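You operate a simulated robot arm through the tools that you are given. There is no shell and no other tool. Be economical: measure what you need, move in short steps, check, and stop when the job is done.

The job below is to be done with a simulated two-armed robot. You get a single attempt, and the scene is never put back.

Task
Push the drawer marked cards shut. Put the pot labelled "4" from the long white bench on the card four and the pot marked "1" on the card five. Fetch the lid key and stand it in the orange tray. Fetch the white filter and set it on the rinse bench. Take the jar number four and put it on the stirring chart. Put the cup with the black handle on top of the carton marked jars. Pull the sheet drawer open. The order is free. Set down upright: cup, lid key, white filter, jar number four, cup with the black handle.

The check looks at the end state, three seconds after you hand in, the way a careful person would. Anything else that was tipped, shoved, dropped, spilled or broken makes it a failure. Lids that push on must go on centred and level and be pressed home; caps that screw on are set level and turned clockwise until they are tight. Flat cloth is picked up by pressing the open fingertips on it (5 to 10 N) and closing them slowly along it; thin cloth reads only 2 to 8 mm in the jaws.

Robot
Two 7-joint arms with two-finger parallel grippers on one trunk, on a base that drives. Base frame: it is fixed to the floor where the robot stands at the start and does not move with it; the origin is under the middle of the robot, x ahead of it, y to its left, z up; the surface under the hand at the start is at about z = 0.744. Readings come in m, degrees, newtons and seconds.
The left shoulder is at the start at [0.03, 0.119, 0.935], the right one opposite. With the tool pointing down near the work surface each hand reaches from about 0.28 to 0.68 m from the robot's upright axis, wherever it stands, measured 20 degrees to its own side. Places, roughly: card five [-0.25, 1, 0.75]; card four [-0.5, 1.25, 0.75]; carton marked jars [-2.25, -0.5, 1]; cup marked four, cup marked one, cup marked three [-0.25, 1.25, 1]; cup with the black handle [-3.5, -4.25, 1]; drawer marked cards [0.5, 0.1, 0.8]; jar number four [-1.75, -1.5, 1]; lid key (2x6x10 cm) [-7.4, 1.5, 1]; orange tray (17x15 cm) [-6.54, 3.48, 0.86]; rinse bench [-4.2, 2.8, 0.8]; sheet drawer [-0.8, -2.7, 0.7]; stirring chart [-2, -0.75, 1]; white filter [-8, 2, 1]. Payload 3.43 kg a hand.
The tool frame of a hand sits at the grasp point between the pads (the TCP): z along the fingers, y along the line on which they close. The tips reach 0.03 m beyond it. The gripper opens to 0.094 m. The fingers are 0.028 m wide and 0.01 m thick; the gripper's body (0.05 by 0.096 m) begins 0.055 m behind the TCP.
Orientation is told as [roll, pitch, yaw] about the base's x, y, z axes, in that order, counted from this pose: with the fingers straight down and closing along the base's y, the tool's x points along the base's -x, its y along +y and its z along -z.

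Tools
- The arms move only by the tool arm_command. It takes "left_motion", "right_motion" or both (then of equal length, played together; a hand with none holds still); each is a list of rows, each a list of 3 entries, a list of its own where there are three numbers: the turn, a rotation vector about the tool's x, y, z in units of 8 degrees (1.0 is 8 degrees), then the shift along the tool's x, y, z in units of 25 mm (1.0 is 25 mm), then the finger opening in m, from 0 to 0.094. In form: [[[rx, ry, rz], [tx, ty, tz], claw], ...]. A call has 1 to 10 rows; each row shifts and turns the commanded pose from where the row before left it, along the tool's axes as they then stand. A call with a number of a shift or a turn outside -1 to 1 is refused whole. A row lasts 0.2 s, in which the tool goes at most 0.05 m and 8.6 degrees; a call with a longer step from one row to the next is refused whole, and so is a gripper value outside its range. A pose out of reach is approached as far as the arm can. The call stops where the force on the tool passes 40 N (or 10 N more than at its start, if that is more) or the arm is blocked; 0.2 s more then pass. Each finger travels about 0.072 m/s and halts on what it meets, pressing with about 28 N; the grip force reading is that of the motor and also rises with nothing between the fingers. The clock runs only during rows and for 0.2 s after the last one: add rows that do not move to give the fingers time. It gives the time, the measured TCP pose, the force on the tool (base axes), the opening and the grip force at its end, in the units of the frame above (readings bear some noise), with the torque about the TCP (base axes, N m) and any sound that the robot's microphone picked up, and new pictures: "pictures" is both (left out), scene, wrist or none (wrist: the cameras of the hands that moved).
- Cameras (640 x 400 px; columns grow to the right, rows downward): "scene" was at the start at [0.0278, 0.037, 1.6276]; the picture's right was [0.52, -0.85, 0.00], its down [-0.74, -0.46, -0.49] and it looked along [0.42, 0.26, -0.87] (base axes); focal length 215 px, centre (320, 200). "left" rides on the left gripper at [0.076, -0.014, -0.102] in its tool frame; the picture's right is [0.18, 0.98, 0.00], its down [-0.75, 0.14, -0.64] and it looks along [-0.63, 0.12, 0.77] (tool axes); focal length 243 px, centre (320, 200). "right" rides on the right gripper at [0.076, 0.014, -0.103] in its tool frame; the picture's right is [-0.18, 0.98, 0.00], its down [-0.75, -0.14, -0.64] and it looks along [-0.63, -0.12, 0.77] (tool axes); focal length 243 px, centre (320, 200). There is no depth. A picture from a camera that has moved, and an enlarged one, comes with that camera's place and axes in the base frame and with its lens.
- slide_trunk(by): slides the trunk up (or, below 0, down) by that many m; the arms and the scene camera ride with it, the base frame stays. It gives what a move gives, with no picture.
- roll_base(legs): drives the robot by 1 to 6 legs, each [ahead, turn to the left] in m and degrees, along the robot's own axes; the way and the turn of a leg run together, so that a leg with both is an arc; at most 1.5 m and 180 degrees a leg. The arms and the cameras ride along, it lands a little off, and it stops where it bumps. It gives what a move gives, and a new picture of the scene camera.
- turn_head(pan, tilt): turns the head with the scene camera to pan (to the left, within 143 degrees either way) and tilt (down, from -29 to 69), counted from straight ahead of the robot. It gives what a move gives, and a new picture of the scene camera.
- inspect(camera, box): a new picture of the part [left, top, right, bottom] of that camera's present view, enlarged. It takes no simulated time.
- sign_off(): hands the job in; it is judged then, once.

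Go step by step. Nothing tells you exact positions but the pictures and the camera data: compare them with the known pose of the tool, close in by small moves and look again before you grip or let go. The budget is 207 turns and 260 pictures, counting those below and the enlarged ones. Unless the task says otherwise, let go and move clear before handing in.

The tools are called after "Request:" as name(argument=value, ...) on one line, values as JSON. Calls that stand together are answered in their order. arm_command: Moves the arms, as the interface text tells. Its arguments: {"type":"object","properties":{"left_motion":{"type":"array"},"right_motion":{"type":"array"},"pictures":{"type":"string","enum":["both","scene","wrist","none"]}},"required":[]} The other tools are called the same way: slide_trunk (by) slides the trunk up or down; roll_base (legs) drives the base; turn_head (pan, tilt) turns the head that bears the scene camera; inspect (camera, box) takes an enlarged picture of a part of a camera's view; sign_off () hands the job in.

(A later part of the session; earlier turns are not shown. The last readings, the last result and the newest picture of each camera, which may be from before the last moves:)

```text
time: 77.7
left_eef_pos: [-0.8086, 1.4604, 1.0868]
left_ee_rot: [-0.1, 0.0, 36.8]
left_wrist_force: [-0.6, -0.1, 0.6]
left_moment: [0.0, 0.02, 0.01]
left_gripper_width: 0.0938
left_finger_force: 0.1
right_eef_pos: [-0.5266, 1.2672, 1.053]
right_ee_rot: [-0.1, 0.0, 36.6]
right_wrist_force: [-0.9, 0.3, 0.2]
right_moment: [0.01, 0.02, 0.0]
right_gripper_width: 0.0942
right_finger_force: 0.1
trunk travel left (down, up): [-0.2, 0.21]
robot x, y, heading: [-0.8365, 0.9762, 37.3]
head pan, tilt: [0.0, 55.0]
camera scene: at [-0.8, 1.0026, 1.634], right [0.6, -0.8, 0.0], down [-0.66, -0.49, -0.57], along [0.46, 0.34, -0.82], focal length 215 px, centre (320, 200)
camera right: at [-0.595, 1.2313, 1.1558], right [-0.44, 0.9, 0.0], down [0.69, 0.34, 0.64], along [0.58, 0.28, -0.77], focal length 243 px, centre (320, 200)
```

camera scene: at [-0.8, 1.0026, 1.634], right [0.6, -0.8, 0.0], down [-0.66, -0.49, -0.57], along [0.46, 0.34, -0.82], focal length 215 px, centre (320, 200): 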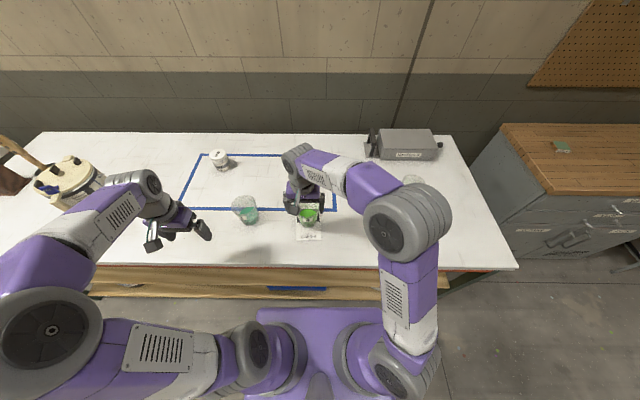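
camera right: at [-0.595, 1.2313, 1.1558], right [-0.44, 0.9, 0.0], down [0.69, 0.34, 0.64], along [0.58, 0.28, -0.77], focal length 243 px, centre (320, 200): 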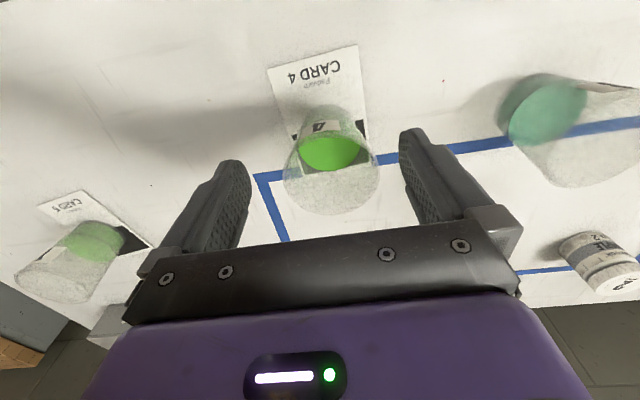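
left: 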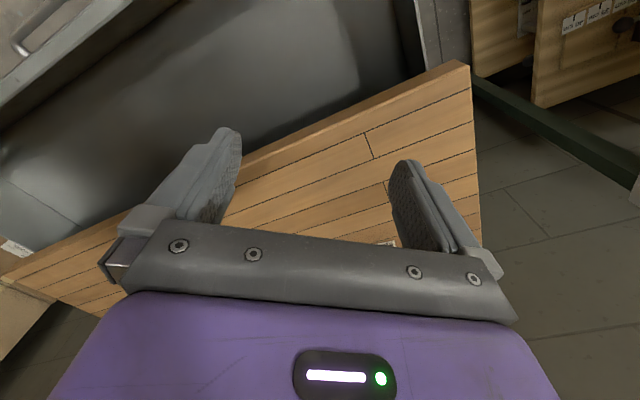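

Both cups are placed. Now I raise the hand and turn around to face the table behind me (chart, carton, jar 4).

Request:
arm_command(right_motion=[[[0, 0, 0], [0, -0.7, -1], 0.094], [[0, 0, 0], [0, -0.7, -1], 0.094], [[0, 0, 0], [0, -0.7, -1], 0.094], [[0, 0, 0], [0, -0.7, 0], 0.094], [[0, 0, 0], [0, -0.7, 0], 0.094], [[0, 0, 0], [0, -0.7, 0], 0.094], [[0, 0, 0], [0, -0.7, 0], 0.094], [[0, 0, 0], [0, -0.7, 0], 0.094], [[0, 0, 0], [0, -0.7, 0], 0.094], [[0, 0, 0], [0, -0.7, 0], 0.094]], pictures="none")

Request:
turn_head(pan=0, tilt=25)

Request:
roll_base(legs=[[0, 180]])

```text
time: 79.9
left_eef_pos: [-0.8089, 1.4602, 1.0873]
left_ee_rot: [0.0, 0.0, 36.8]
left_wrist_force: [0.3, -0.8, 0.2]
left_moment: [0.01, 0.03, 0.01]
left_gripper_width: 0.0939
left_finger_force: 0.2
right_eef_pos: [-0.4216, 1.1263, 1.1289]
right_ee_rot: [-0.2, 0.1, 36.6]
right_wrist_force: [-0.2, -0.1, 0.5]
right_moment: [-0.02, 0.0, 0.0]
right_gripper_width: 0.0939
right_finger_force: 0.0
trunk travel left (down, up): [-0.2, 0.21]
robot x, y, heading: [-0.8349, 0.9752, 36.5]
head pan, tilt: [0.0, 55.0]
```

```text
time: 80.9
left_eef_pos: [-0.81, 1.4597, 1.0858]
left_ee_rot: [0.0, 0.0, 36.8]
left_wrist_force: [0.0, -0.6, -0.3]
left_moment: [0.03, 0.04, -0.01]
left_gripper_width: 0.0937
left_finger_force: 0.0
right_eef_pos: [-0.4227, 1.1268, 1.1285]
right_ee_rot: [0.0, 0.0, 36.7]
right_wrist_force: [-0.1, 0.4, 0.4]
right_moment: [-0.01, -0.02, -0.03]
right_gripper_width: 0.094
right_finger_force: 0.0
trunk travel left (down, up): [-0.2, 0.21]
robot x, y, heading: [-0.8326, 0.9728, 36.9]
head pan, tilt: [0.0, 25.0]
camera scene: at [-0.7838, 1.0149, 1.678], right [0.6, -0.8, 0.0], down [-0.34, -0.25, -0.91], along [0.73, 0.54, -0.42], focal length 215 px, centre (320, 200)
```

scene: 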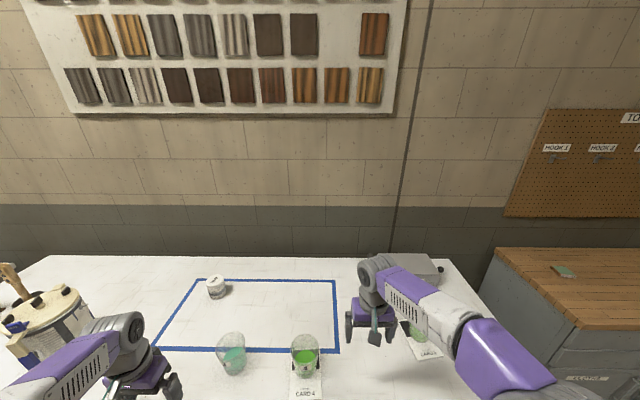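

```text
time: 88.6
left_eef_pos: [-0.8636, 0.4903, 1.0873]
left_ee_rot: [-0.1, 0.0, -143.5]
left_wrist_force: [-0.1, 0.7, 0.0]
left_moment: [0.02, -0.02, -0.01]
left_gripper_width: 0.094
left_finger_force: 0.1
right_eef_pos: [-1.2496, 0.8268, 1.1305]
right_ee_rot: [0.0, 0.1, -143.8]
right_wrist_force: [0.8, 0.0, 0.5]
right_moment: [0.05, 0.0, 0.03]
right_gripper_width: 0.0938
right_finger_force: 0.1
trunk travel left (down, up): [-0.2, 0.21]
robot x, y, heading: [-0.8333, 0.9734, -143.5]
head pan, tilt: [0.0, 25.0]
camera scene: at [-0.8835, 0.9407, 1.678], right [-0.59, 0.8, 0.0], down [0.34, 0.25, -0.91], along [-0.73, -0.54, -0.42], focal length 215 px, centre (320, 200)
```

scene: 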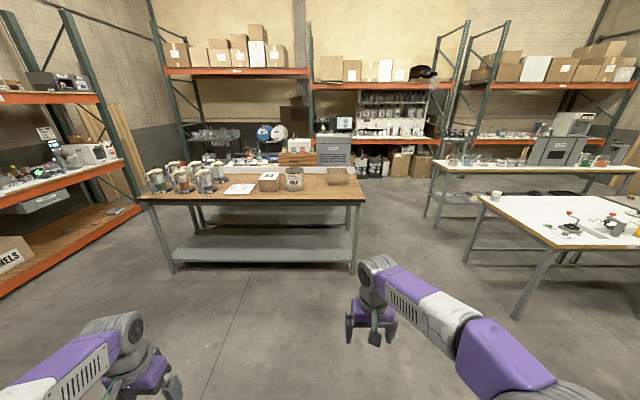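

Request:
inspect(camera="scene", box=[135, 150, 375, 220])

```text
2.67 times, centred on (255, 185) of scene
camera zoom: at [-0.8835, 0.9407, 1.678], right [-0.59, 0.8, 0.0], down [0.34, 0.25, -0.91], along [-0.73, -0.54, -0.42], focal length 573 px, centre (493, 240)
```

zoom: 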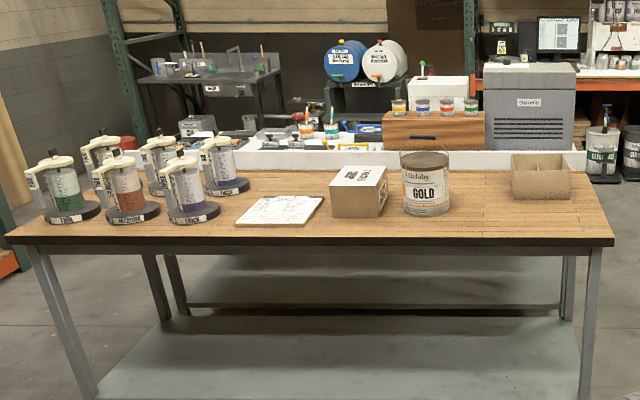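

The table behind me holds jugs at its left end, the chart, the small carton and a paint tin. I drive to its left part for a closer look.

Request:
roll_base(legs=[[0, 42.5], [1.5, 0], [0, -42.5]])

Request:
inspect(camera="scene", box=[140, 190, 460, 390])

```text
time: 100.0
left_eef_pos: [-1.1658, -0.9831, 1.0856]
left_ee_rot: [0.1, 0.0, -144.3]
left_wrist_force: [-0.5, -0.8, 0.1]
left_moment: [-0.02, 0.02, -0.01]
left_gripper_width: 0.0941
left_finger_force: 0.0
right_eef_pos: [-1.5481, -0.6421, 1.1293]
right_ee_rot: [0.0, 0.1, -144.6]
right_wrist_force: [0.6, 0.0, 0.1]
right_moment: [-0.03, 0.0, 0.02]
right_gripper_width: 0.0941
right_finger_force: 0.0
trunk travel left (down, up): [-0.2, 0.21]
robot x, y, heading: [-1.1315, -0.4976, -144.3]
head pan, tilt: [0.0, 25.0]
camera scene: at [-1.18, -0.5312, 1.678], right [-0.58, 0.81, 0.0], down [0.34, 0.25, -0.91], along [-0.74, -0.53, -0.42], focal length 215 px, centre (320, 200)
```

scene: 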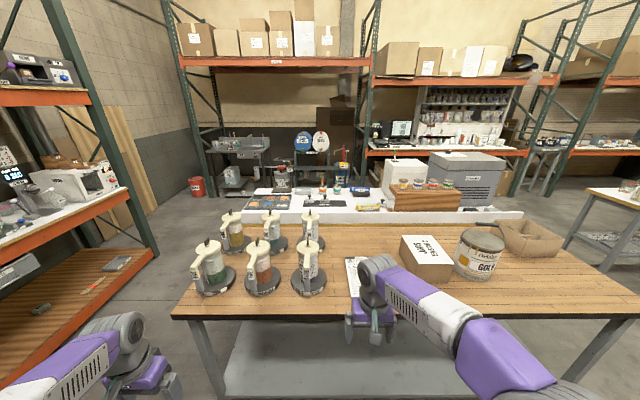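

```text
2.00 times, centred on (300, 290) of scene
camera zoom: at [-1.18, -0.5312, 1.678], right [-0.58, 0.81, 0.0], down [0.34, 0.25, -0.91], along [-0.74, -0.53, -0.42], focal length 430 px, centre (360, 20)
```

zoom: 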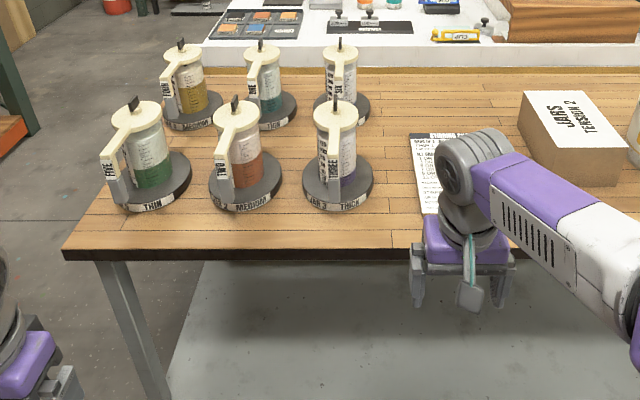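

Request:
inspect(camera="scene", box=[185, 200, 275, 256])

Request:
inspect(camera="scene", box=[185, 235, 345, 335])

Request:
inspect(camera="scene", box=[330, 220, 480, 314])

```text
7.11 times, centred on (230, 228) of scene
camera zoom: at [-1.18, -0.5312, 1.678], right [-0.58, 0.81, 0.0], down [0.34, 0.25, -0.91], along [-0.74, -0.53, -0.42], focal length 1529 px, centre (960, 1)
```

zoom: 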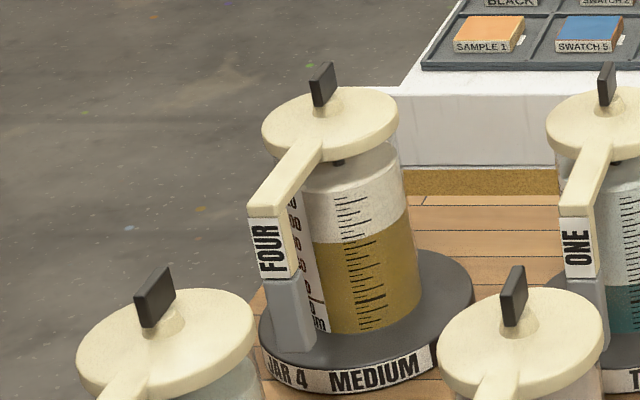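

```text
4.00 times, centred on (265, 285) of scene
camera zoom: at [-1.18, -0.5312, 1.678], right [-0.58, 0.81, 0.0], down [0.34, 0.25, -0.91], along [-0.74, -0.53, -0.42], focal length 860 px, centre (540, -140)
```

zoom: 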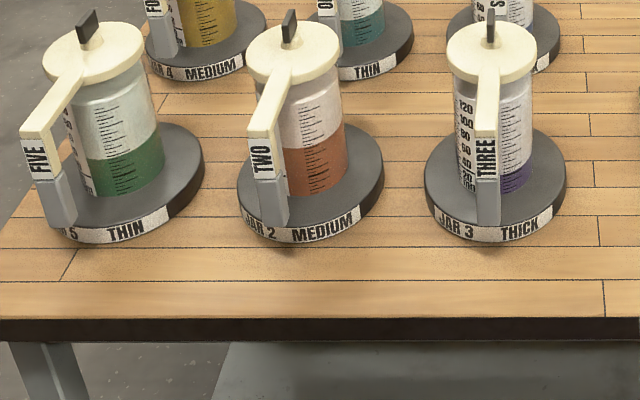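

```text
4.26 times, centred on (405, 267) of scene
camera zoom: at [-1.18, -0.5312, 1.678], right [-0.58, 0.81, 0.0], down [0.34, 0.25, -0.91], along [-0.74, -0.53, -0.42], focal length 915 px, centre (-42, -85)
```

zoom: 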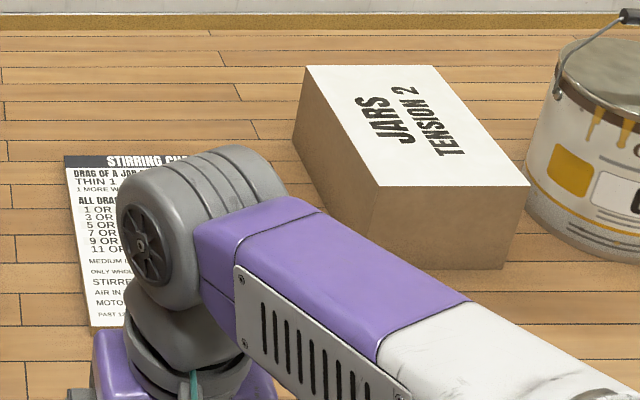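

Jar FOUR (base "JAR 4") is back left, 0.1 m from the table's left end, so I will take it from that end. I raise the trunk so the arms clear the jars and drive around the corner.

Request:
slide_trunk(by=0.2)

Request:
roll_base(legs=[[0, 90.8], [1.08, 0], [0, -90], [0.6, 0]])

```text
time: 102.2
left_eef_pos: [-1.1641, -0.9816, 1.2854]
left_ee_rot: [-0.1, 0.0, -144.2]
left_wrist_force: [0.8, 0.1, -0.2]
left_moment: [-0.04, -0.04, 0.01]
left_gripper_width: 0.094
left_finger_force: 0.0
right_eef_pos: [-1.5473, -0.6403, 1.3293]
right_ee_rot: [-0.1, 0.2, -144.5]
right_wrist_force: [0.1, 0.2, 0.0]
right_moment: [0.0, 0.0, 0.02]
right_gripper_width: 0.0941
right_finger_force: 0.0
trunk travel left (down, up): [-0.4, 0.01]
robot x, y, heading: [-1.1261, -0.4971, -144.0]
head pan, tilt: [0.0, 25.0]
```

```text
time: 118.3
left_eef_pos: [-0.9971, -2.2097, 1.2866]
left_ee_rot: [-0.1, 0.1, -143.1]
left_wrist_force: [0.9, 0.1, 0.5]
left_moment: [0.02, -0.01, -0.03]
left_gripper_width: 0.0941
left_finger_force: 0.0
right_eef_pos: [-1.3856, -1.8762, 1.3285]
right_ee_rot: [0.0, 0.0, -143.3]
right_wrist_force: [1.1, 0.5, 0.2]
right_moment: [-0.03, -0.03, 0.0]
right_gripper_width: 0.094
right_finger_force: 0.1
trunk travel left (down, up): [-0.4, 0.01]
robot x, y, heading: [-0.9762, -1.7216, -143.0]
head pan, tilt: [0.0, 25.0]
camera scene: at [-1.0207, -1.7592, 1.8781], right [-0.6, 0.8, 0.0], down [0.34, 0.25, -0.91], along [-0.72, -0.54, -0.42], focal length 215 px, centre (320, 200)
```

scene: 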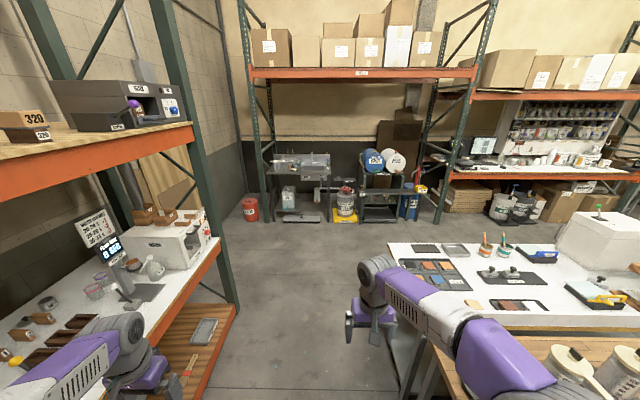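

Request:
roll_base(legs=[[0.61, 0], [0, -90.5]])

Request:
turn_head(pan=-10, tilt=50)

```text
time: 125.5
left_eef_pos: [-1.943, -2.0689, 1.2869]
left_ee_rot: [0.0, 0.0, 127.4]
left_wrist_force: [-0.6, -0.2, 0.3]
left_moment: [-0.01, -0.01, 0.06]
left_gripper_width: 0.094
left_finger_force: 0.0
right_eef_pos: [-1.6126, -1.6767, 1.3289]
right_ee_rot: [-0.1, 0.1, 127.1]
right_wrist_force: [-0.3, -0.9, -0.4]
right_moment: [0.01, 0.03, 0.04]
right_gripper_width: 0.0941
right_finger_force: 0.0
trunk travel left (down, up): [-0.4, 0.01]
robot x, y, heading: [-1.4587, -2.0898, 127.3]
head pan, tilt: [0.0, 25.0]
camera scene: at [-1.4932, -2.0371, 1.878], right [0.79, 0.61, 0.0], down [0.26, -0.34, -0.91], along [-0.55, 0.72, -0.42], focal length 215 px, centre (320, 200)
```

scene: 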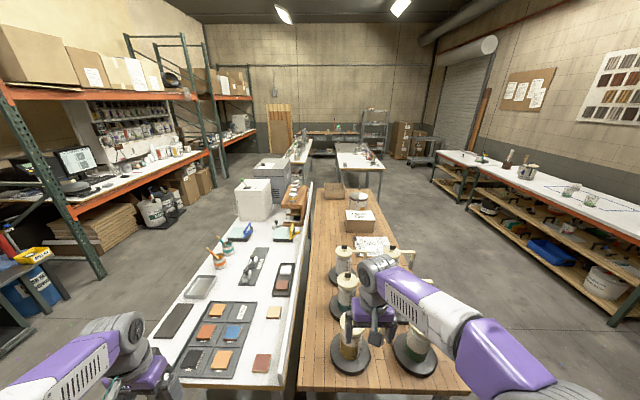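

```text
time: 126.4
left_eef_pos: [-1.9429, -2.0687, 1.2864]
left_ee_rot: [0.0, 0.0, 127.4]
left_wrist_force: [0.5, 0.6, 0.5]
left_moment: [0.01, 0.0, -0.01]
left_gripper_width: 0.0942
left_finger_force: 0.0
right_eef_pos: [-1.6129, -1.6771, 1.3296]
right_ee_rot: [-0.1, 0.1, 127.2]
right_wrist_force: [-0.7, 0.8, 0.1]
right_moment: [0.03, 0.03, 0.01]
right_gripper_width: 0.0937
right_finger_force: 0.0
trunk travel left (down, up): [-0.4, 0.01]
robot x, y, heading: [-1.4584, -2.0922, 127.2]
head pan, tilt: [-10.0, 50.0]
camera scene: at [-1.4728, -2.0421, 1.8406], right [0.89, 0.46, 0.0], down [0.35, -0.68, -0.64], along [-0.3, 0.57, -0.77], focal length 215 px, centre (320, 200)
```

scene: 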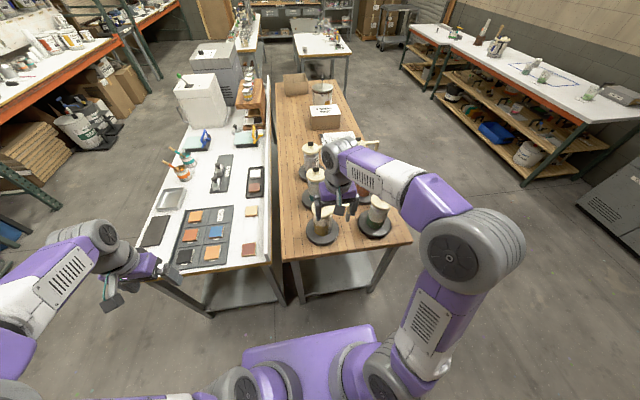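

Request:
inspect(camera="right", box=[0, 0, 640, 400])

Request:
inspect(camera="scene", box=[260, 170, 400, 258])

```text
1.00 times, centred on (320, 200) of right (not enlarged: the box is as wide or as high as the picture)
camera zoom: at [-1.5772, -1.7481, 1.4315], right [-0.89, -0.45, 0.0], down [-0.34, 0.69, 0.64], along [-0.29, 0.57, -0.77], focal length 243 px, centre (320, 200)
```

zoom: 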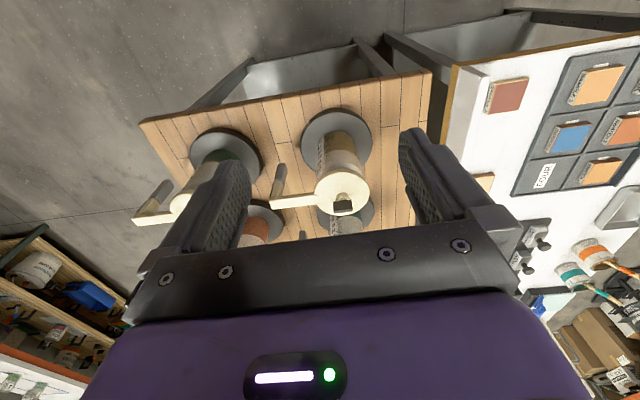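

```text
4.55 times, centred on (330, 214) of scene
camera zoom: at [-1.4728, -2.0421, 1.8406], right [0.89, 0.46, 0.0], down [0.35, -0.68, -0.64], along [-0.3, 0.57, -0.77], focal length 977 px, centre (274, 136)
```

zoom: 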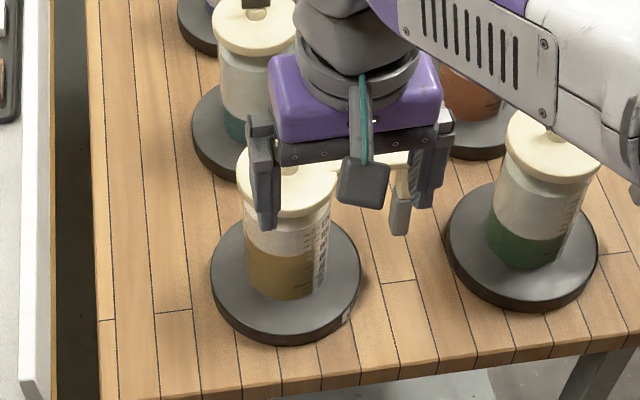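

Jar 4's black fin is at about [-1.705,-1.54,1.13]. I close in: 0.1 m with the base, then the hand.

Request:
roll_base(legs=[[0.1, 0]])

Request:
arm_command(right_motion=[[[0, 0, 0], [-0.8, 0, 0], 0.094], [[0, 0, 0], [-0.8, 0, 0], 0.094], [[0, 0, 0], [-0.8, 0, 0], 0.094], [[0, 0, 0], [0, 0, 1], 0.094], [[0, 0, 0], [0, 0, 1], 0.094], [[0, 0, 0], [0, 0, 1], 0.094]], pictures="both")

```text
time: 127.6
left_eef_pos: [-2.0028, -1.99, 1.286]
left_ee_rot: [0.0, 0.0, 127.4]
left_wrist_force: [-0.7, 0.1, -1.0]
left_moment: [0.01, 0.04, -0.02]
left_gripper_width: 0.094
left_finger_force: 0.0
right_eef_pos: [-1.6738, -1.5975, 1.3292]
right_ee_rot: [-0.1, -0.2, 127.2]
right_wrist_force: [0.6, -0.1, 0.4]
right_moment: [0.01, 0.01, 0.01]
right_gripper_width: 0.0939
right_finger_force: 0.0
trunk travel left (down, up): [-0.4, 0.01]
robot x, y, heading: [-1.5189, -2.0097, 127.5]
head pan, tilt: [-10.0, 50.0]
camera scene: at [-1.5331, -1.9631, 1.8406], right [0.89, 0.46, 0.0], down [0.35, -0.68, -0.64], along [-0.3, 0.57, -0.77], focal length 215 px, centre (320, 200)
```

scene: 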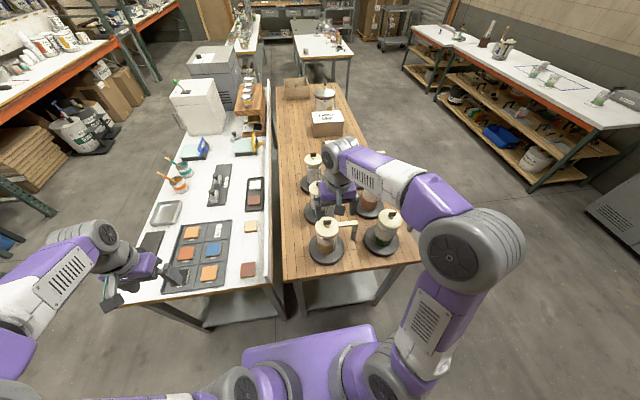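

```text
time: 129.0
left_eef_pos: [-2.0032, -1.9905, 1.2874]
left_ee_rot: [0.0, 0.0, 127.5]
left_wrist_force: [-0.9, -0.1, 0.0]
left_moment: [-0.02, -0.01, 0.01]
left_gripper_width: 0.0938
left_finger_force: 0.0
right_eef_pos: [-1.7096, -1.5511, 1.2529]
right_ee_rot: [-0.1, 0.0, 127.3]
right_wrist_force: [-0.3, -0.3, -0.3]
right_moment: [-0.01, 0.0, -0.01]
right_gripper_width: 0.0941
right_finger_force: 0.0
trunk travel left (down, up): [-0.4, 0.01]
robot x, y, heading: [-1.5206, -2.014, 127.3]
head pan, tilt: [-10.0, 50.0]
camera scene: at [-1.5336, -1.9625, 1.8405], right [0.89, 0.46, 0.0], down [0.35, -0.68, -0.64], along [-0.3, 0.57, -0.77], focal length 215 px, centre (320, 200)
camera right: at [-1.6746, -1.6214, 1.3557], right [-0.89, -0.45, 0.0], down [-0.34, 0.69, 0.64], along [-0.29, 0.57, -0.77], focal length 243 px, centre (320, 200)
```

scene: 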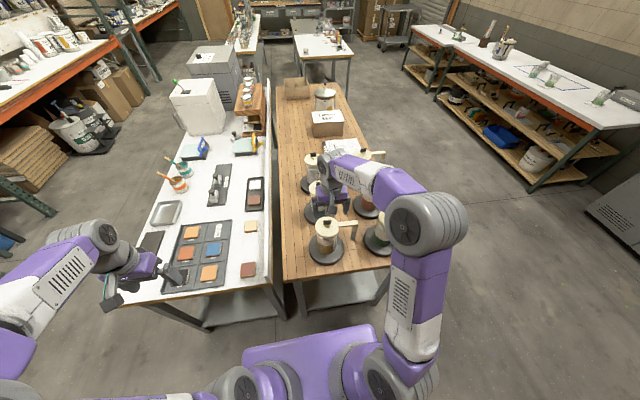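
right: 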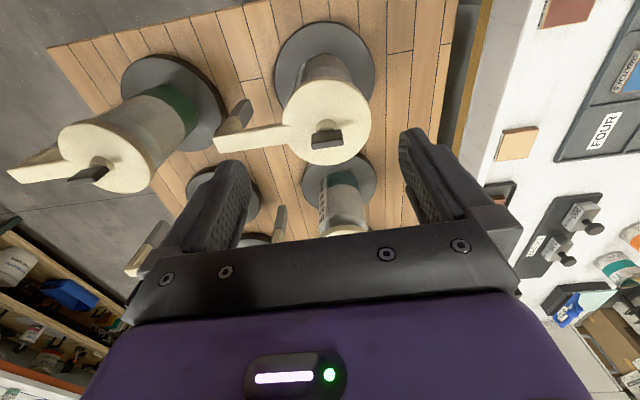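

The fin lies 25 mm ahead, its broad side along my closing direction. I move forward, narrow the fingers and lower part way.

Request:
arm_command(right_motion=[[[0, 0, 0], [-0.5, 0.05, 0.5], 0.06], [[0, 0, 0], [-0.5, 0.03, 0.7], 0.06], [[0, 0, 0], [0, 0, 0.8], 0.06], [[0, 0, 0], [0, 0, 0.8], 0.06]], pictures="wrist")

Request:
inspect(camera="scene", box=[270, 170, 410, 258])

```text
time: 130.0
left_eef_pos: [-2.0037, -1.9892, 1.2857]
left_ee_rot: [0.0, 0.0, 127.4]
left_wrist_force: [0.6, 0.4, 0.2]
left_moment: [-0.03, 0.03, -0.01]
left_gripper_width: 0.0939
left_finger_force: 0.2
right_eef_pos: [-1.7274, -1.5311, 1.184]
right_ee_rot: [-0.1, 0.1, 127.2]
right_wrist_force: [0.1, 1.1, -1.7]
right_moment: [0.0, -0.01, -0.04]
right_gripper_width: 0.0601
right_finger_force: 0.1
trunk travel left (down, up): [-0.4, 0.01]
robot x, y, heading: [-1.5169, -2.0071, 127.3]
head pan, tilt: [-10.0, 50.0]
camera right: at [-1.6913, -1.6019, 1.2856], right [-0.89, -0.45, 0.0], down [-0.34, 0.69, 0.64], along [-0.29, 0.57, -0.77], focal length 243 px, centre (320, 200)
```

right: 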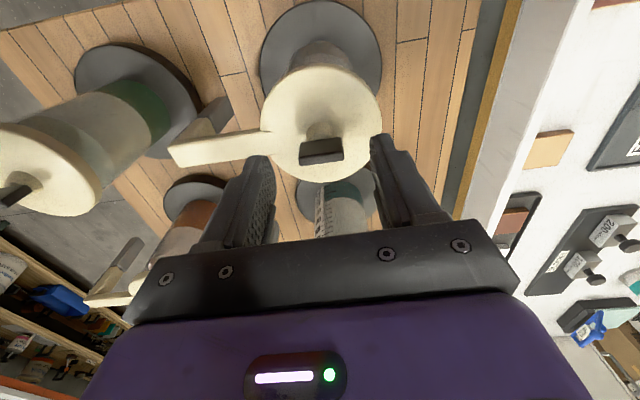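

```text
4.55 times, centred on (340, 214) of scene
camera zoom: at [-1.5339, -1.9622, 1.8405], right [0.89, 0.46, 0.0], down [0.35, -0.68, -0.64], along [-0.3, 0.57, -0.77], focal length 977 px, centre (229, 136)
```

zoom: 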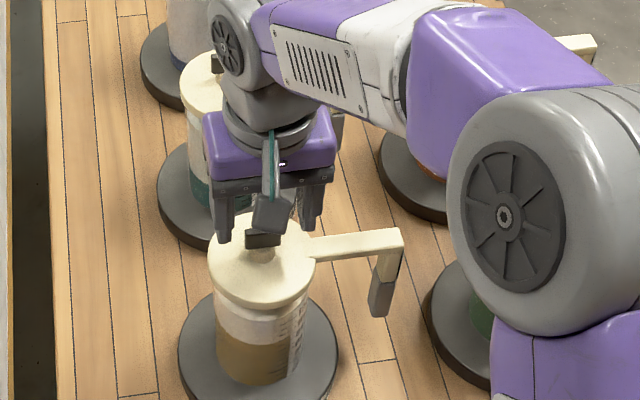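

Aligned. Lower 4 cm and look.

Request:
arm_command(right_motion=[[[0, 0, 0], [0, 0, 0.6], 0.06], [[0, 0, 0], [0, 0, 0.6], 0.06], [[0, 0, 0], [0, 0, 0.4], 0.06]], pictures="wrist")

Request:
inspect(camera="scene", box=[290, 190, 390, 252])

```text
time: 130.8
left_eef_pos: [-2.0034, -1.9901, 1.2851]
left_ee_rot: [0.0, 0.0, 127.3]
left_wrist_force: [0.1, -0.3, -0.2]
left_moment: [0.02, 0.03, 0.02]
left_gripper_width: 0.094
left_finger_force: 0.1
right_eef_pos: [-1.7272, -1.5302, 1.1437]
right_ee_rot: [-0.1, 0.2, 127.1]
right_wrist_force: [-0.7, 0.0, 0.6]
right_moment: [0.03, -0.02, 0.0]
right_gripper_width: 0.0601
right_finger_force: 0.0
trunk travel left (down, up): [-0.4, 0.01]
robot x, y, heading: [-1.5172, -2.008, 127.3]
head pan, tilt: [-10.0, 50.0]
camera right: at [-1.6907, -1.6024, 1.2462], right [-0.89, -0.45, 0.0], down [-0.34, 0.69, 0.64], along [-0.29, 0.57, -0.77], focal length 243 px, centre (320, 200)
```

right: 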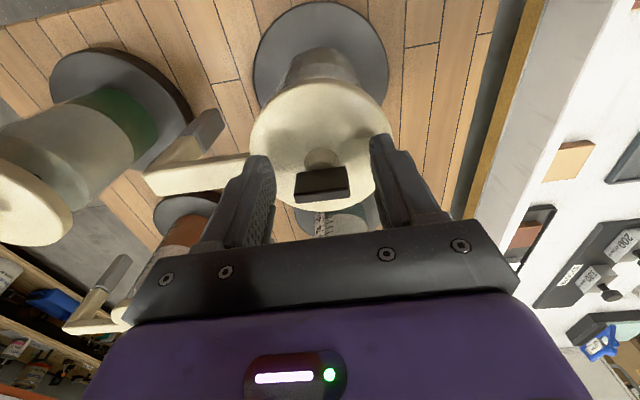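

```text
6.40 times, centred on (340, 221) of scene
camera zoom: at [-1.5334, -1.9628, 1.8405], right [0.89, 0.46, 0.0], down [0.35, -0.68, -0.64], along [-0.3, 0.57, -0.77], focal length 1376 px, centre (192, 66)
```

zoom: 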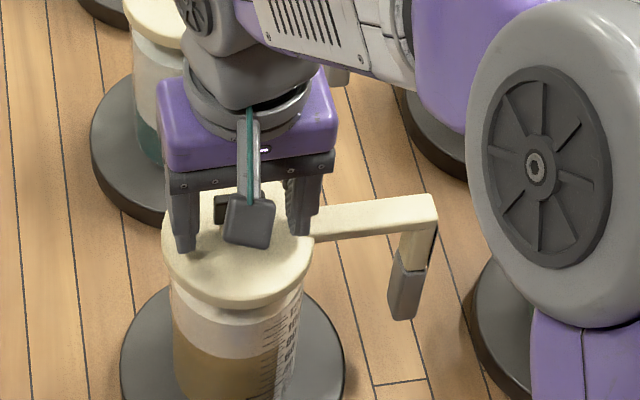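

The fin is exactly between the pads. Closing.

Request:
arm_command(right_motion=[[[0, 0, 0], [0, 0, 0.1], 0.04], [[0, 0, 0], [0, 0, 0], 0.02], [[0, 0, 0], [0, 0, 0], 0], [[0, 0, 0], [0, 0, 0], 0], [[0, 0, 0], [0, 0, 0], 0]], pictures="wrist")

```text
time: 132.0
left_eef_pos: [-2.0039, -1.9895, 1.2864]
left_ee_rot: [0.0, 0.0, 127.5]
left_wrist_force: [-0.6, -0.4, 0.1]
left_moment: [-0.02, -0.02, -0.02]
left_gripper_width: 0.0941
left_finger_force: 0.0
right_eef_pos: [-1.7262, -1.5313, 1.1422]
right_ee_rot: [-0.1, 0.1, 127.3]
right_wrist_force: [2.0, 1.6, 3.5]
right_moment: [-0.1, -0.11, -0.1]
right_gripper_width: 0.0362
right_finger_force: 28.7
trunk travel left (down, up): [-0.4, 0.01]
robot x, y, heading: [-1.5169, -2.0073, 127.5]
head pan, tilt: [-10.0, 50.0]
camera right: at [-1.6903, -1.6021, 1.244], right [-0.89, -0.45, 0.0], down [-0.34, 0.69, 0.64], along [-0.29, 0.57, -0.77], focal length 243 px, centre (320, 200)
```

right: 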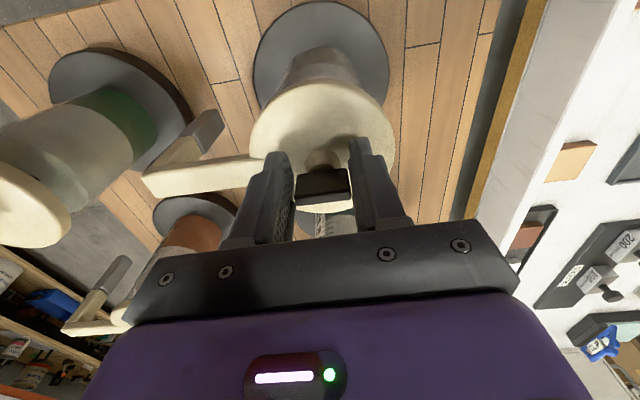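

Gripped at 36 mm. A small trial lift, then I look at whether the whole jar comes up.

Request:
arm_command(right_motion=[[[0, 0, 0], [0, 0, -0.2], 0], [[0, 0, 0], [0, 0, -0.3], 0], [[0, 0, 0], [0, 0, -0.4], 0], [[0, 0, 0], [0, 0, 0], 0]], pictures="wrist")

Request:
inspect(camera="scene", box=[280, 180, 400, 260])

```text
time: 133.0
left_eef_pos: [-2.0036, -1.9886, 1.2852]
left_ee_rot: [0.0, 0.0, 127.3]
left_wrist_force: [0.1, -0.2, 0.0]
left_moment: [0.01, 0.01, -0.01]
left_gripper_width: 0.094
left_finger_force: 0.0
right_eef_pos: [-1.7265, -1.5305, 1.1632]
right_ee_rot: [0.0, 0.2, 127.2]
right_wrist_force: [-0.2, 0.3, -10.8]
right_moment: [-0.08, -0.02, 0.01]
right_gripper_width: 0.0363
right_finger_force: 28.6
trunk travel left (down, up): [-0.4, 0.01]
robot x, y, heading: [-1.5182, -2.0084, 127.4]
head pan, tilt: [-10.0, 50.0]
camera right: at [-1.6912, -1.6015, 1.2658], right [-0.89, -0.45, 0.0], down [-0.35, 0.69, 0.64], along [-0.29, 0.57, -0.77], focal length 243 px, centre (320, 200)
```

right: 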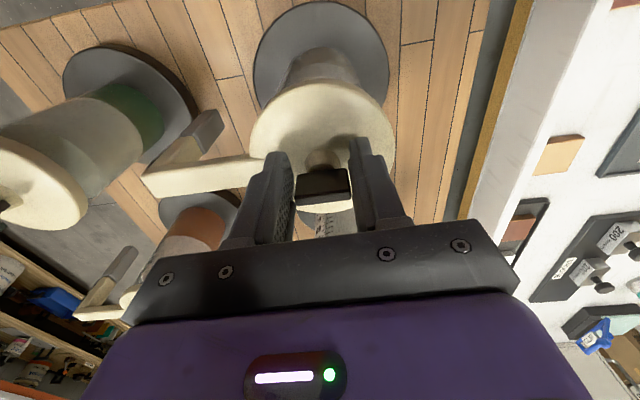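

```text
5.00 times, centred on (340, 220) of scene
camera zoom: at [-1.534, -1.9616, 1.8405], right [0.89, 0.46, 0.0], down [0.35, -0.68, -0.64], along [-0.3, 0.57, -0.77], focal length 1075 px, centre (220, 100)
```

zoom: 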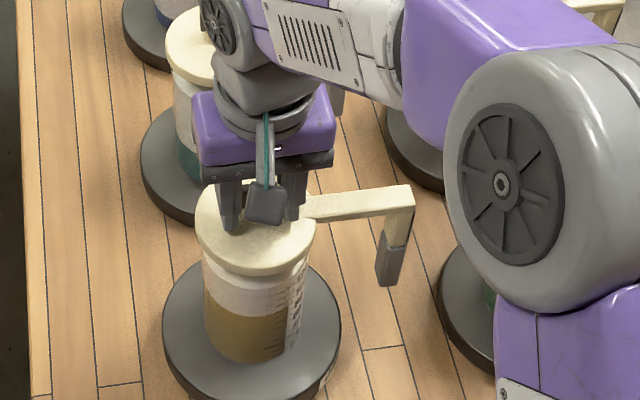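

The whole jar with its base comes up (about 1.1 kg). I lift it clear, back out, and drive around to the front of the chart.

Request:
arm_command(right_motion=[[[0, 0, 0], [0, 0, -0.5], 0], [[0, 0, 0], [0, 0, -0.7], 0], [[0, 0, 0], [0, 0, -0.8], 0], [[0, 0, 0], [0, 0, -0.8], 0], [[0, 0, 0], [0, 0, -0.4], 0]], pictures="none")

Request:
roll_base(legs=[[-0.3, 0], [0, -90]])

```text
time: 134.2
left_eef_pos: [-2.0047, -1.9902, 1.2855]
left_ee_rot: [0.0, 0.0, 127.4]
left_wrist_force: [-0.9, -0.8, 0.1]
left_moment: [0.0, -0.04, 0.0]
left_gripper_width: 0.0939
left_finger_force: 0.1
right_eef_pos: [-1.7273, -1.5307, 1.2438]
right_ee_rot: [0.1, 0.0, 127.3]
right_wrist_force: [0.0, 0.3, -12.4]
right_moment: [-0.09, -0.01, 0.02]
right_gripper_width: 0.0361
right_finger_force: 27.9
trunk travel left (down, up): [-0.4, 0.01]
robot x, y, heading: [-1.5155, -2.0095, 127.5]
head pan, tilt: [-10.0, 50.0]
```

```text
time: 140.1
left_eef_pos: [-1.3088, -1.7602, 1.2873]
left_ee_rot: [0.0, 0.1, 36.7]
left_wrist_force: [-1.0, 1.2, 0.2]
left_moment: [-0.02, 0.0, 0.0]
left_gripper_width: 0.0939
left_finger_force: 0.0
right_eef_pos: [-0.8551, -2.0433, 1.2434]
right_ee_rot: [-0.1, 0.1, 36.5]
right_wrist_force: [0.4, 0.2, -11.4]
right_moment: [-0.01, 0.09, -0.01]
right_gripper_width: 0.0364
right_finger_force: 27.9
trunk travel left (down, up): [-0.4, 0.01]
robot x, y, heading: [-1.337, -2.2473, 36.7]
head pan, tilt: [-10.0, 50.0]
camera scene: at [-1.2885, -2.2268, 1.8405], right [0.45, -0.89, 0.0], down [-0.68, -0.34, -0.64], along [0.57, 0.29, -0.77], focal length 215 px, centre (320, 200)
```

scene: 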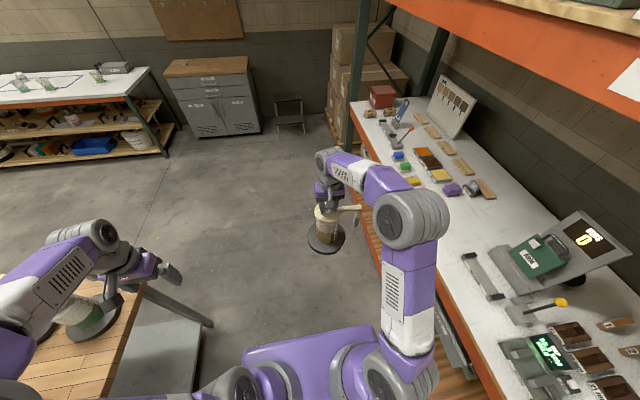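

I veer away from the rack while driving out.

Request:
roll_base(legs=[[0, 18], [1.05, 0]])

```text
time: 146.5
left_eef_pos: [-0.8491, -0.9151, 1.2865]
left_ee_rot: [0.0, 0.0, 54.7]
left_wrist_force: [0.2, -0.7, -0.4]
left_moment: [0.01, 0.0, 0.01]
left_gripper_width: 0.0938
left_finger_force: 0.0
right_eef_pos: [-0.33, -1.0434, 1.243]
right_ee_rot: [0.0, 0.0, 54.4]
right_wrist_force: [-0.3, 0.7, -11.7]
right_moment: [-0.03, 0.1, 0.03]
right_gripper_width: 0.0364
right_finger_force: 28.3
trunk travel left (down, up): [-0.4, 0.01]
robot x, y, heading: [-0.7211, -1.3835, 54.6]
head pan, tilt: [-10.0, 50.0]
camera scene: at [-0.6856, -1.3518, 1.8405], right [0.7, -0.71, 0.0], down [-0.55, -0.54, -0.64], along [0.46, 0.45, -0.77], focal length 215 px, centre (320, 200)
```

scene: 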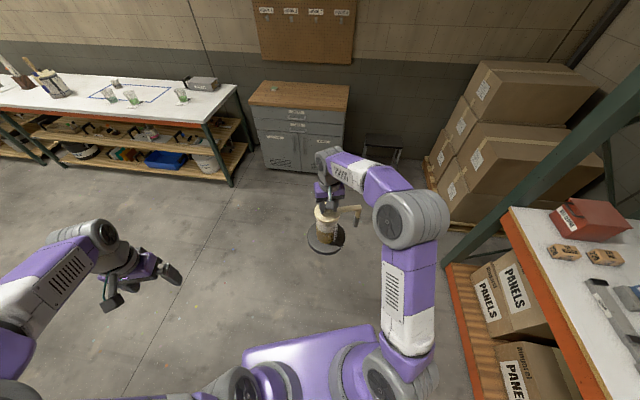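

Request:
roll_base(legs=[[0, 72.5], [1.08, 0], [0, 90]])

```text
time: 159.1
left_eef_pos: [-1.3974, -0.9971, 1.287]
left_ee_rot: [0.0, 0.0, -143.7]
left_wrist_force: [-0.8, -0.4, -0.3]
left_moment: [-0.02, 0.02, -0.01]
left_gripper_width: 0.0942
left_finger_force: 0.0
right_eef_pos: [-1.8498, -0.7111, 1.2432]
right_ee_rot: [-0.1, 0.3, -143.9]
right_wrist_force: [0.1, 0.4, -10.9]
right_moment: [0.07, -0.12, 0.0]
right_gripper_width: 0.0362
right_finger_force: 28.1
trunk travel left (down, up): [-0.4, 0.01]
robot x, y, heading: [-1.3719, -0.5147, -143.5]
head pan, tilt: [-10.0, 50.0]
camera scene: at [-1.412, -0.5261, 1.8405], right [-0.44, 0.9, 0.0], down [0.69, 0.34, -0.64], along [-0.58, -0.28, -0.77], focal length 215 px, centre (320, 200)
```

scene: 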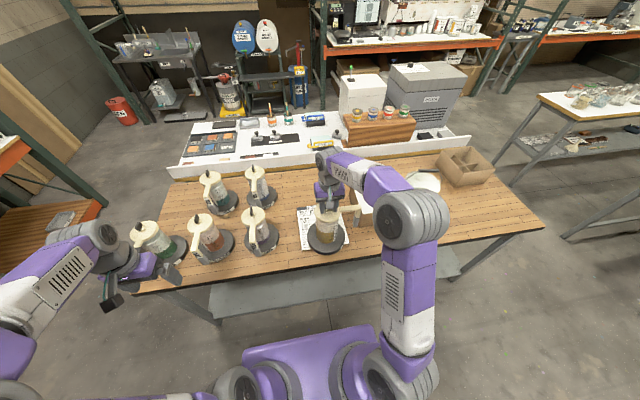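

Request:
inspect(camera="scene", box=[270, 170, 410, 270])

Request:
inspect(camera="right", box=[0, 0, 640, 400])

```text
4.00 times, centred on (340, 220) of scene
camera zoom: at [-1.412, -0.5261, 1.8405], right [-0.44, 0.9, 0.0], down [0.69, 0.34, -0.64], along [-0.58, -0.28, -0.77], focal length 860 px, centre (240, 120)
```

zoom: 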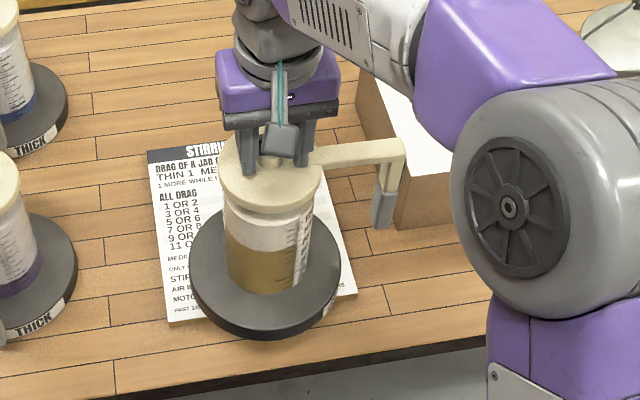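

```text
1.00 times, centred on (320, 200) of right (not enlarged: the box is as wide or as high as the picture)
camera zoom: at [-1.7797, -0.6794, 1.3455], right [0.43, -0.9, 0.0], down [-0.69, -0.33, 0.64], along [-0.58, -0.27, -0.77], focal length 243 px, centre (320, 200)
```

zoom: 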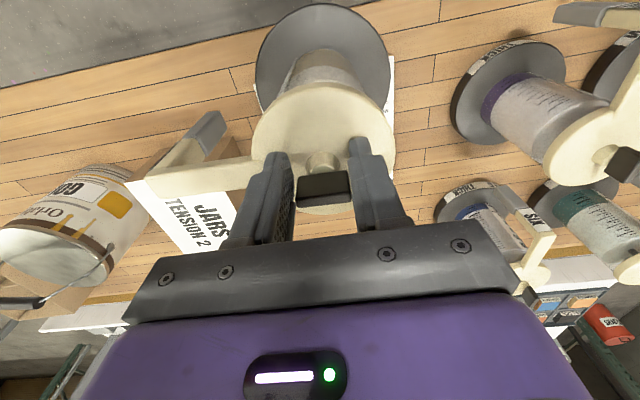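

The jar hangs over the chart's near edge; it needs about 0.145 m more ahead. I drive 0.09 and move the arm the rest.

Request:
roll_base(legs=[[0.09, 0]])

Request:
arm_command(right_motion=[[[0, 0, 0], [-0.5, 0, 0], 0], [[0, 0, 0], [-0.7, 0, 0], 0], [[0, 0, 0], [-0.7, 0, 0], 0], [[0, 0, 0], [-0.3, 0, 0.5], 0], [[0, 0, 0], [0, 0, 0.7], 0], [[0, 0, 0], [0, 0, 0.7], 0]], pictures="wrist")

Request:
inspect(camera="scene", box=[250, 160, 410, 260])

```text
time: 160.2
left_eef_pos: [-1.4684, -1.0486, 1.2871]
left_ee_rot: [0.0, 0.0, -143.8]
left_wrist_force: [0.4, -0.2, 0.7]
left_moment: [-0.02, 0.0, -0.01]
left_gripper_width: 0.0941
left_finger_force: 0.1
right_eef_pos: [-1.9203, -0.7621, 1.2444]
right_ee_rot: [-0.1, 0.2, -143.9]
right_wrist_force: [-1.1, -0.1, -11.2]
right_moment: [0.04, -0.14, 0.02]
right_gripper_width: 0.0363
right_finger_force: 27.8
trunk travel left (down, up): [-0.4, 0.01]
robot x, y, heading: [-1.4402, -0.5618, -143.7]
head pan, tilt: [-10.0, 50.0]
camera scene: at [-1.4832, -0.5785, 1.8405], right [-0.44, 0.9, 0.0], down [0.69, 0.34, -0.64], along [-0.58, -0.28, -0.77], focal length 215 px, centre (320, 200)
```

scene: 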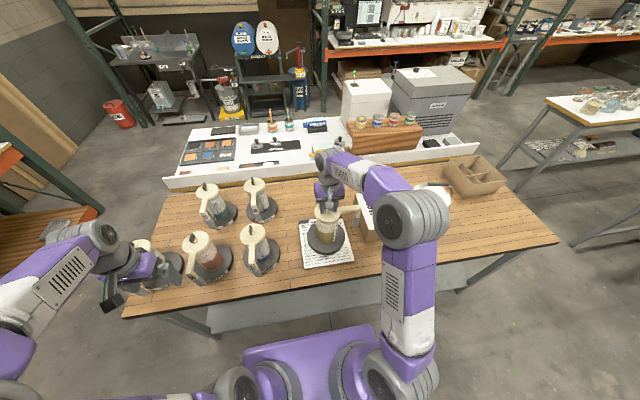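

```text
time: 161.6
left_eef_pos: [-1.4691, -1.049, 1.2865]
left_ee_rot: [0.0, 0.2, -143.8]
left_wrist_force: [-0.2, -0.6, -0.7]
left_moment: [0.04, 0.04, 0.0]
left_gripper_width: 0.094
left_finger_force: 0.1
right_eef_pos: [-1.9659, -0.7955, 1.1942]
right_ee_rot: [-0.1, 0.2, -143.9]
right_wrist_force: [-0.1, 0.2, -11.4]
right_moment: [0.02, -0.09, 0.0]
right_gripper_width: 0.0362
right_finger_force: 27.5
trunk travel left (down, up): [-0.4, 0.01]
robot x, y, heading: [-1.4359, -0.5652, -143.7]
head pan, tilt: [-10.0, 50.0]
camera right: at [-1.8955, -0.7639, 1.2968], right [0.43, -0.9, 0.0], down [-0.69, -0.33, 0.64], along [-0.58, -0.27, -0.77], focal length 243 px, centre (320, 200)
```

right: 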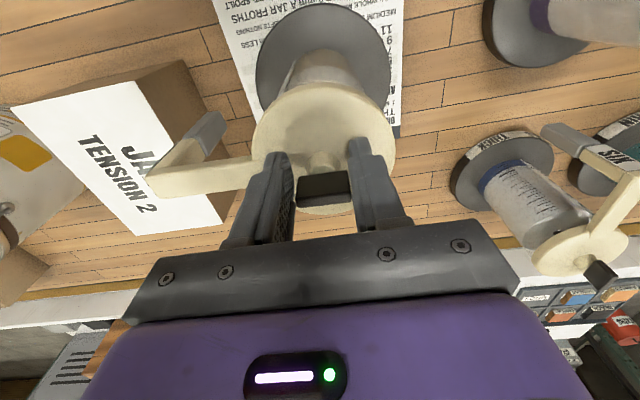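

```text
4.00 times, centred on (330, 210) of scene
camera zoom: at [-1.4836, -0.5785, 1.8405], right [-0.44, 0.9, 0.0], down [0.69, 0.34, -0.64], along [-0.58, -0.28, -0.77], focal length 860 px, centre (280, 160)
```

zoom: 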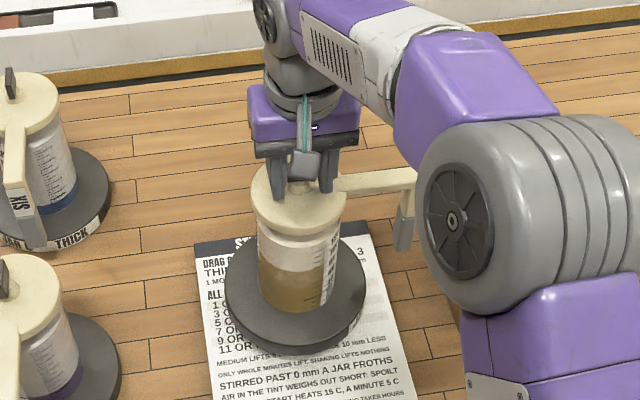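

Well centred over the chart, and the handle clears the carton by about 4 cm. Lower to contact.

Request:
arm_command(right_motion=[[[0, 0, 0], [0, 0, 0.6], 0], [[0, 0, 0], [0, 0, 0.6], 0], [[0, 0, 0], [0, 0, 0.4], 0], [[0, 0, 0], [0, 0, 0.2], 0], [[0, 0, 0], [0, 0, 0.15], 0], [[0, 0, 0], [0, 0, 0.08], 0]], pictures="none")

Request:
inspect(camera="scene", box=[250, 160, 410, 260])

```text
time: 163.0
left_eef_pos: [-1.4683, -1.048, 1.2871]
left_ee_rot: [0.0, 0.0, -143.7]
left_wrist_force: [0.9, 0.0, 0.4]
left_moment: [0.02, 0.0, -0.03]
left_gripper_width: 0.0938
left_finger_force: 0.0
right_eef_pos: [-1.9652, -0.7979, 1.1508]
right_ee_rot: [0.1, -0.6, -143.9]
right_wrist_force: [4.9, 1.9, 12.0]
right_moment: [0.82, -0.15, -0.11]
right_gripper_width: 0.0361
right_finger_force: 28.0
trunk travel left (down, up): [-0.4, 0.01]
robot x, y, heading: [-1.4361, -0.5657, -143.5]
head pan, tilt: [-10.0, 50.0]
stopped in row 6 (right hand): the force on the tool passed its limit at 42 N (the readings are from after the stop); the commanded pose is now the measured one
```

```text
4.00 times, centred on (330, 210) of scene
camera zoom: at [-1.4807, -0.5772, 1.8404], right [-0.44, 0.9, 0.0], down [0.69, 0.34, -0.64], along [-0.58, -0.28, -0.77], focal length 860 px, centre (280, 160)
```

zoom: 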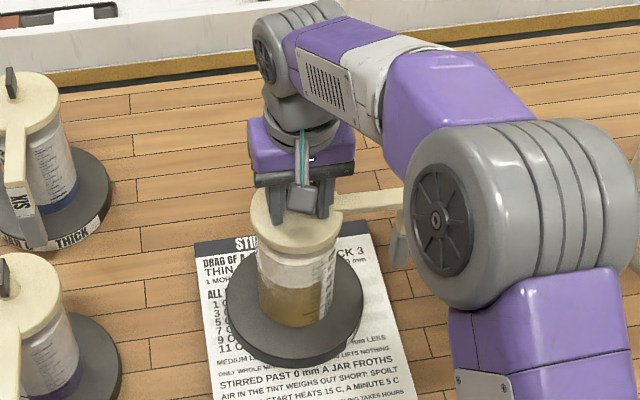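

It touches down (the chart is a thin board). I release and rise.

Request:
arm_command(right_motion=[[[0, 0, 0], [0, 0, -0.08], 0], [[0, 0, 0], [0, 0, 0], 0.04], [[0, 0, 0], [0, 0, 0], 0.055], [[0, 0, 0], [0, 0, -0.4], 0.06], [[0, 0, 0], [0, 0, -0.8], 0.06], [[0, 0, 0], [0, 0, -1], 0.06], [[0, 0, 0], [0, 0, -1], 0.06], [[0, 0, 0], [0, 0, -1], 0.06]], pictures="both")

```text
time: 164.8
left_eef_pos: [-1.4688, -1.0488, 1.2856]
left_ee_rot: [0.0, 0.0, -143.7]
left_wrist_force: [-0.2, 0.3, -0.1]
left_moment: [0.03, -0.01, 0.02]
left_gripper_width: 0.0941
left_finger_force: 0.0
right_eef_pos: [-1.9656, -0.7959, 1.2569]
right_ee_rot: [0.0, -0.5, -143.9]
right_wrist_force: [-0.1, -0.7, 0.1]
right_moment: [-0.01, 0.03, -0.01]
right_gripper_width: 0.0597
right_finger_force: 0.1
trunk travel left (down, up): [-0.4, 0.01]
robot x, y, heading: [-1.4368, -0.5605, -143.5]
head pan, tilt: [-10.0, 50.0]
camera scene: at [-1.4817, -0.5778, 1.8406], right [-0.44, 0.9, 0.0], down [0.69, 0.34, -0.64], along [-0.58, -0.28, -0.77], focal length 215 px, centre (320, 200)
camera right: at [-1.8938, -0.7639, 1.3579], right [0.43, -0.9, 0.0], down [-0.69, -0.33, 0.65], along [-0.58, -0.28, -0.76], focal length 243 px, centre (320, 200)
```

scene: 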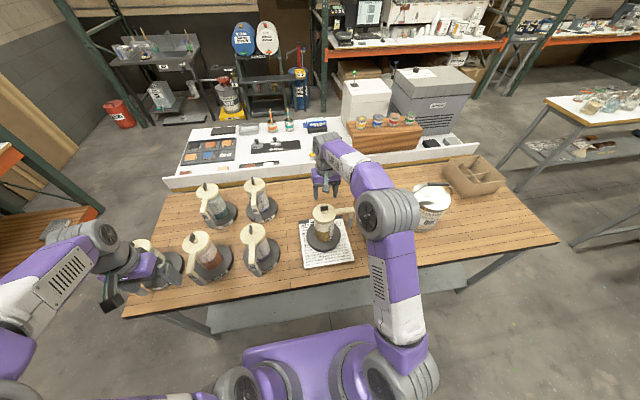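
right: 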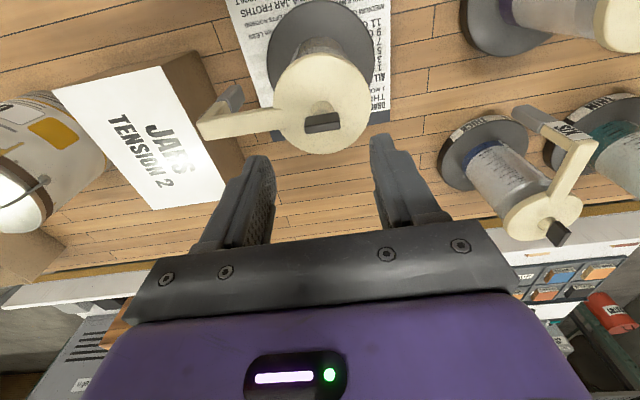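

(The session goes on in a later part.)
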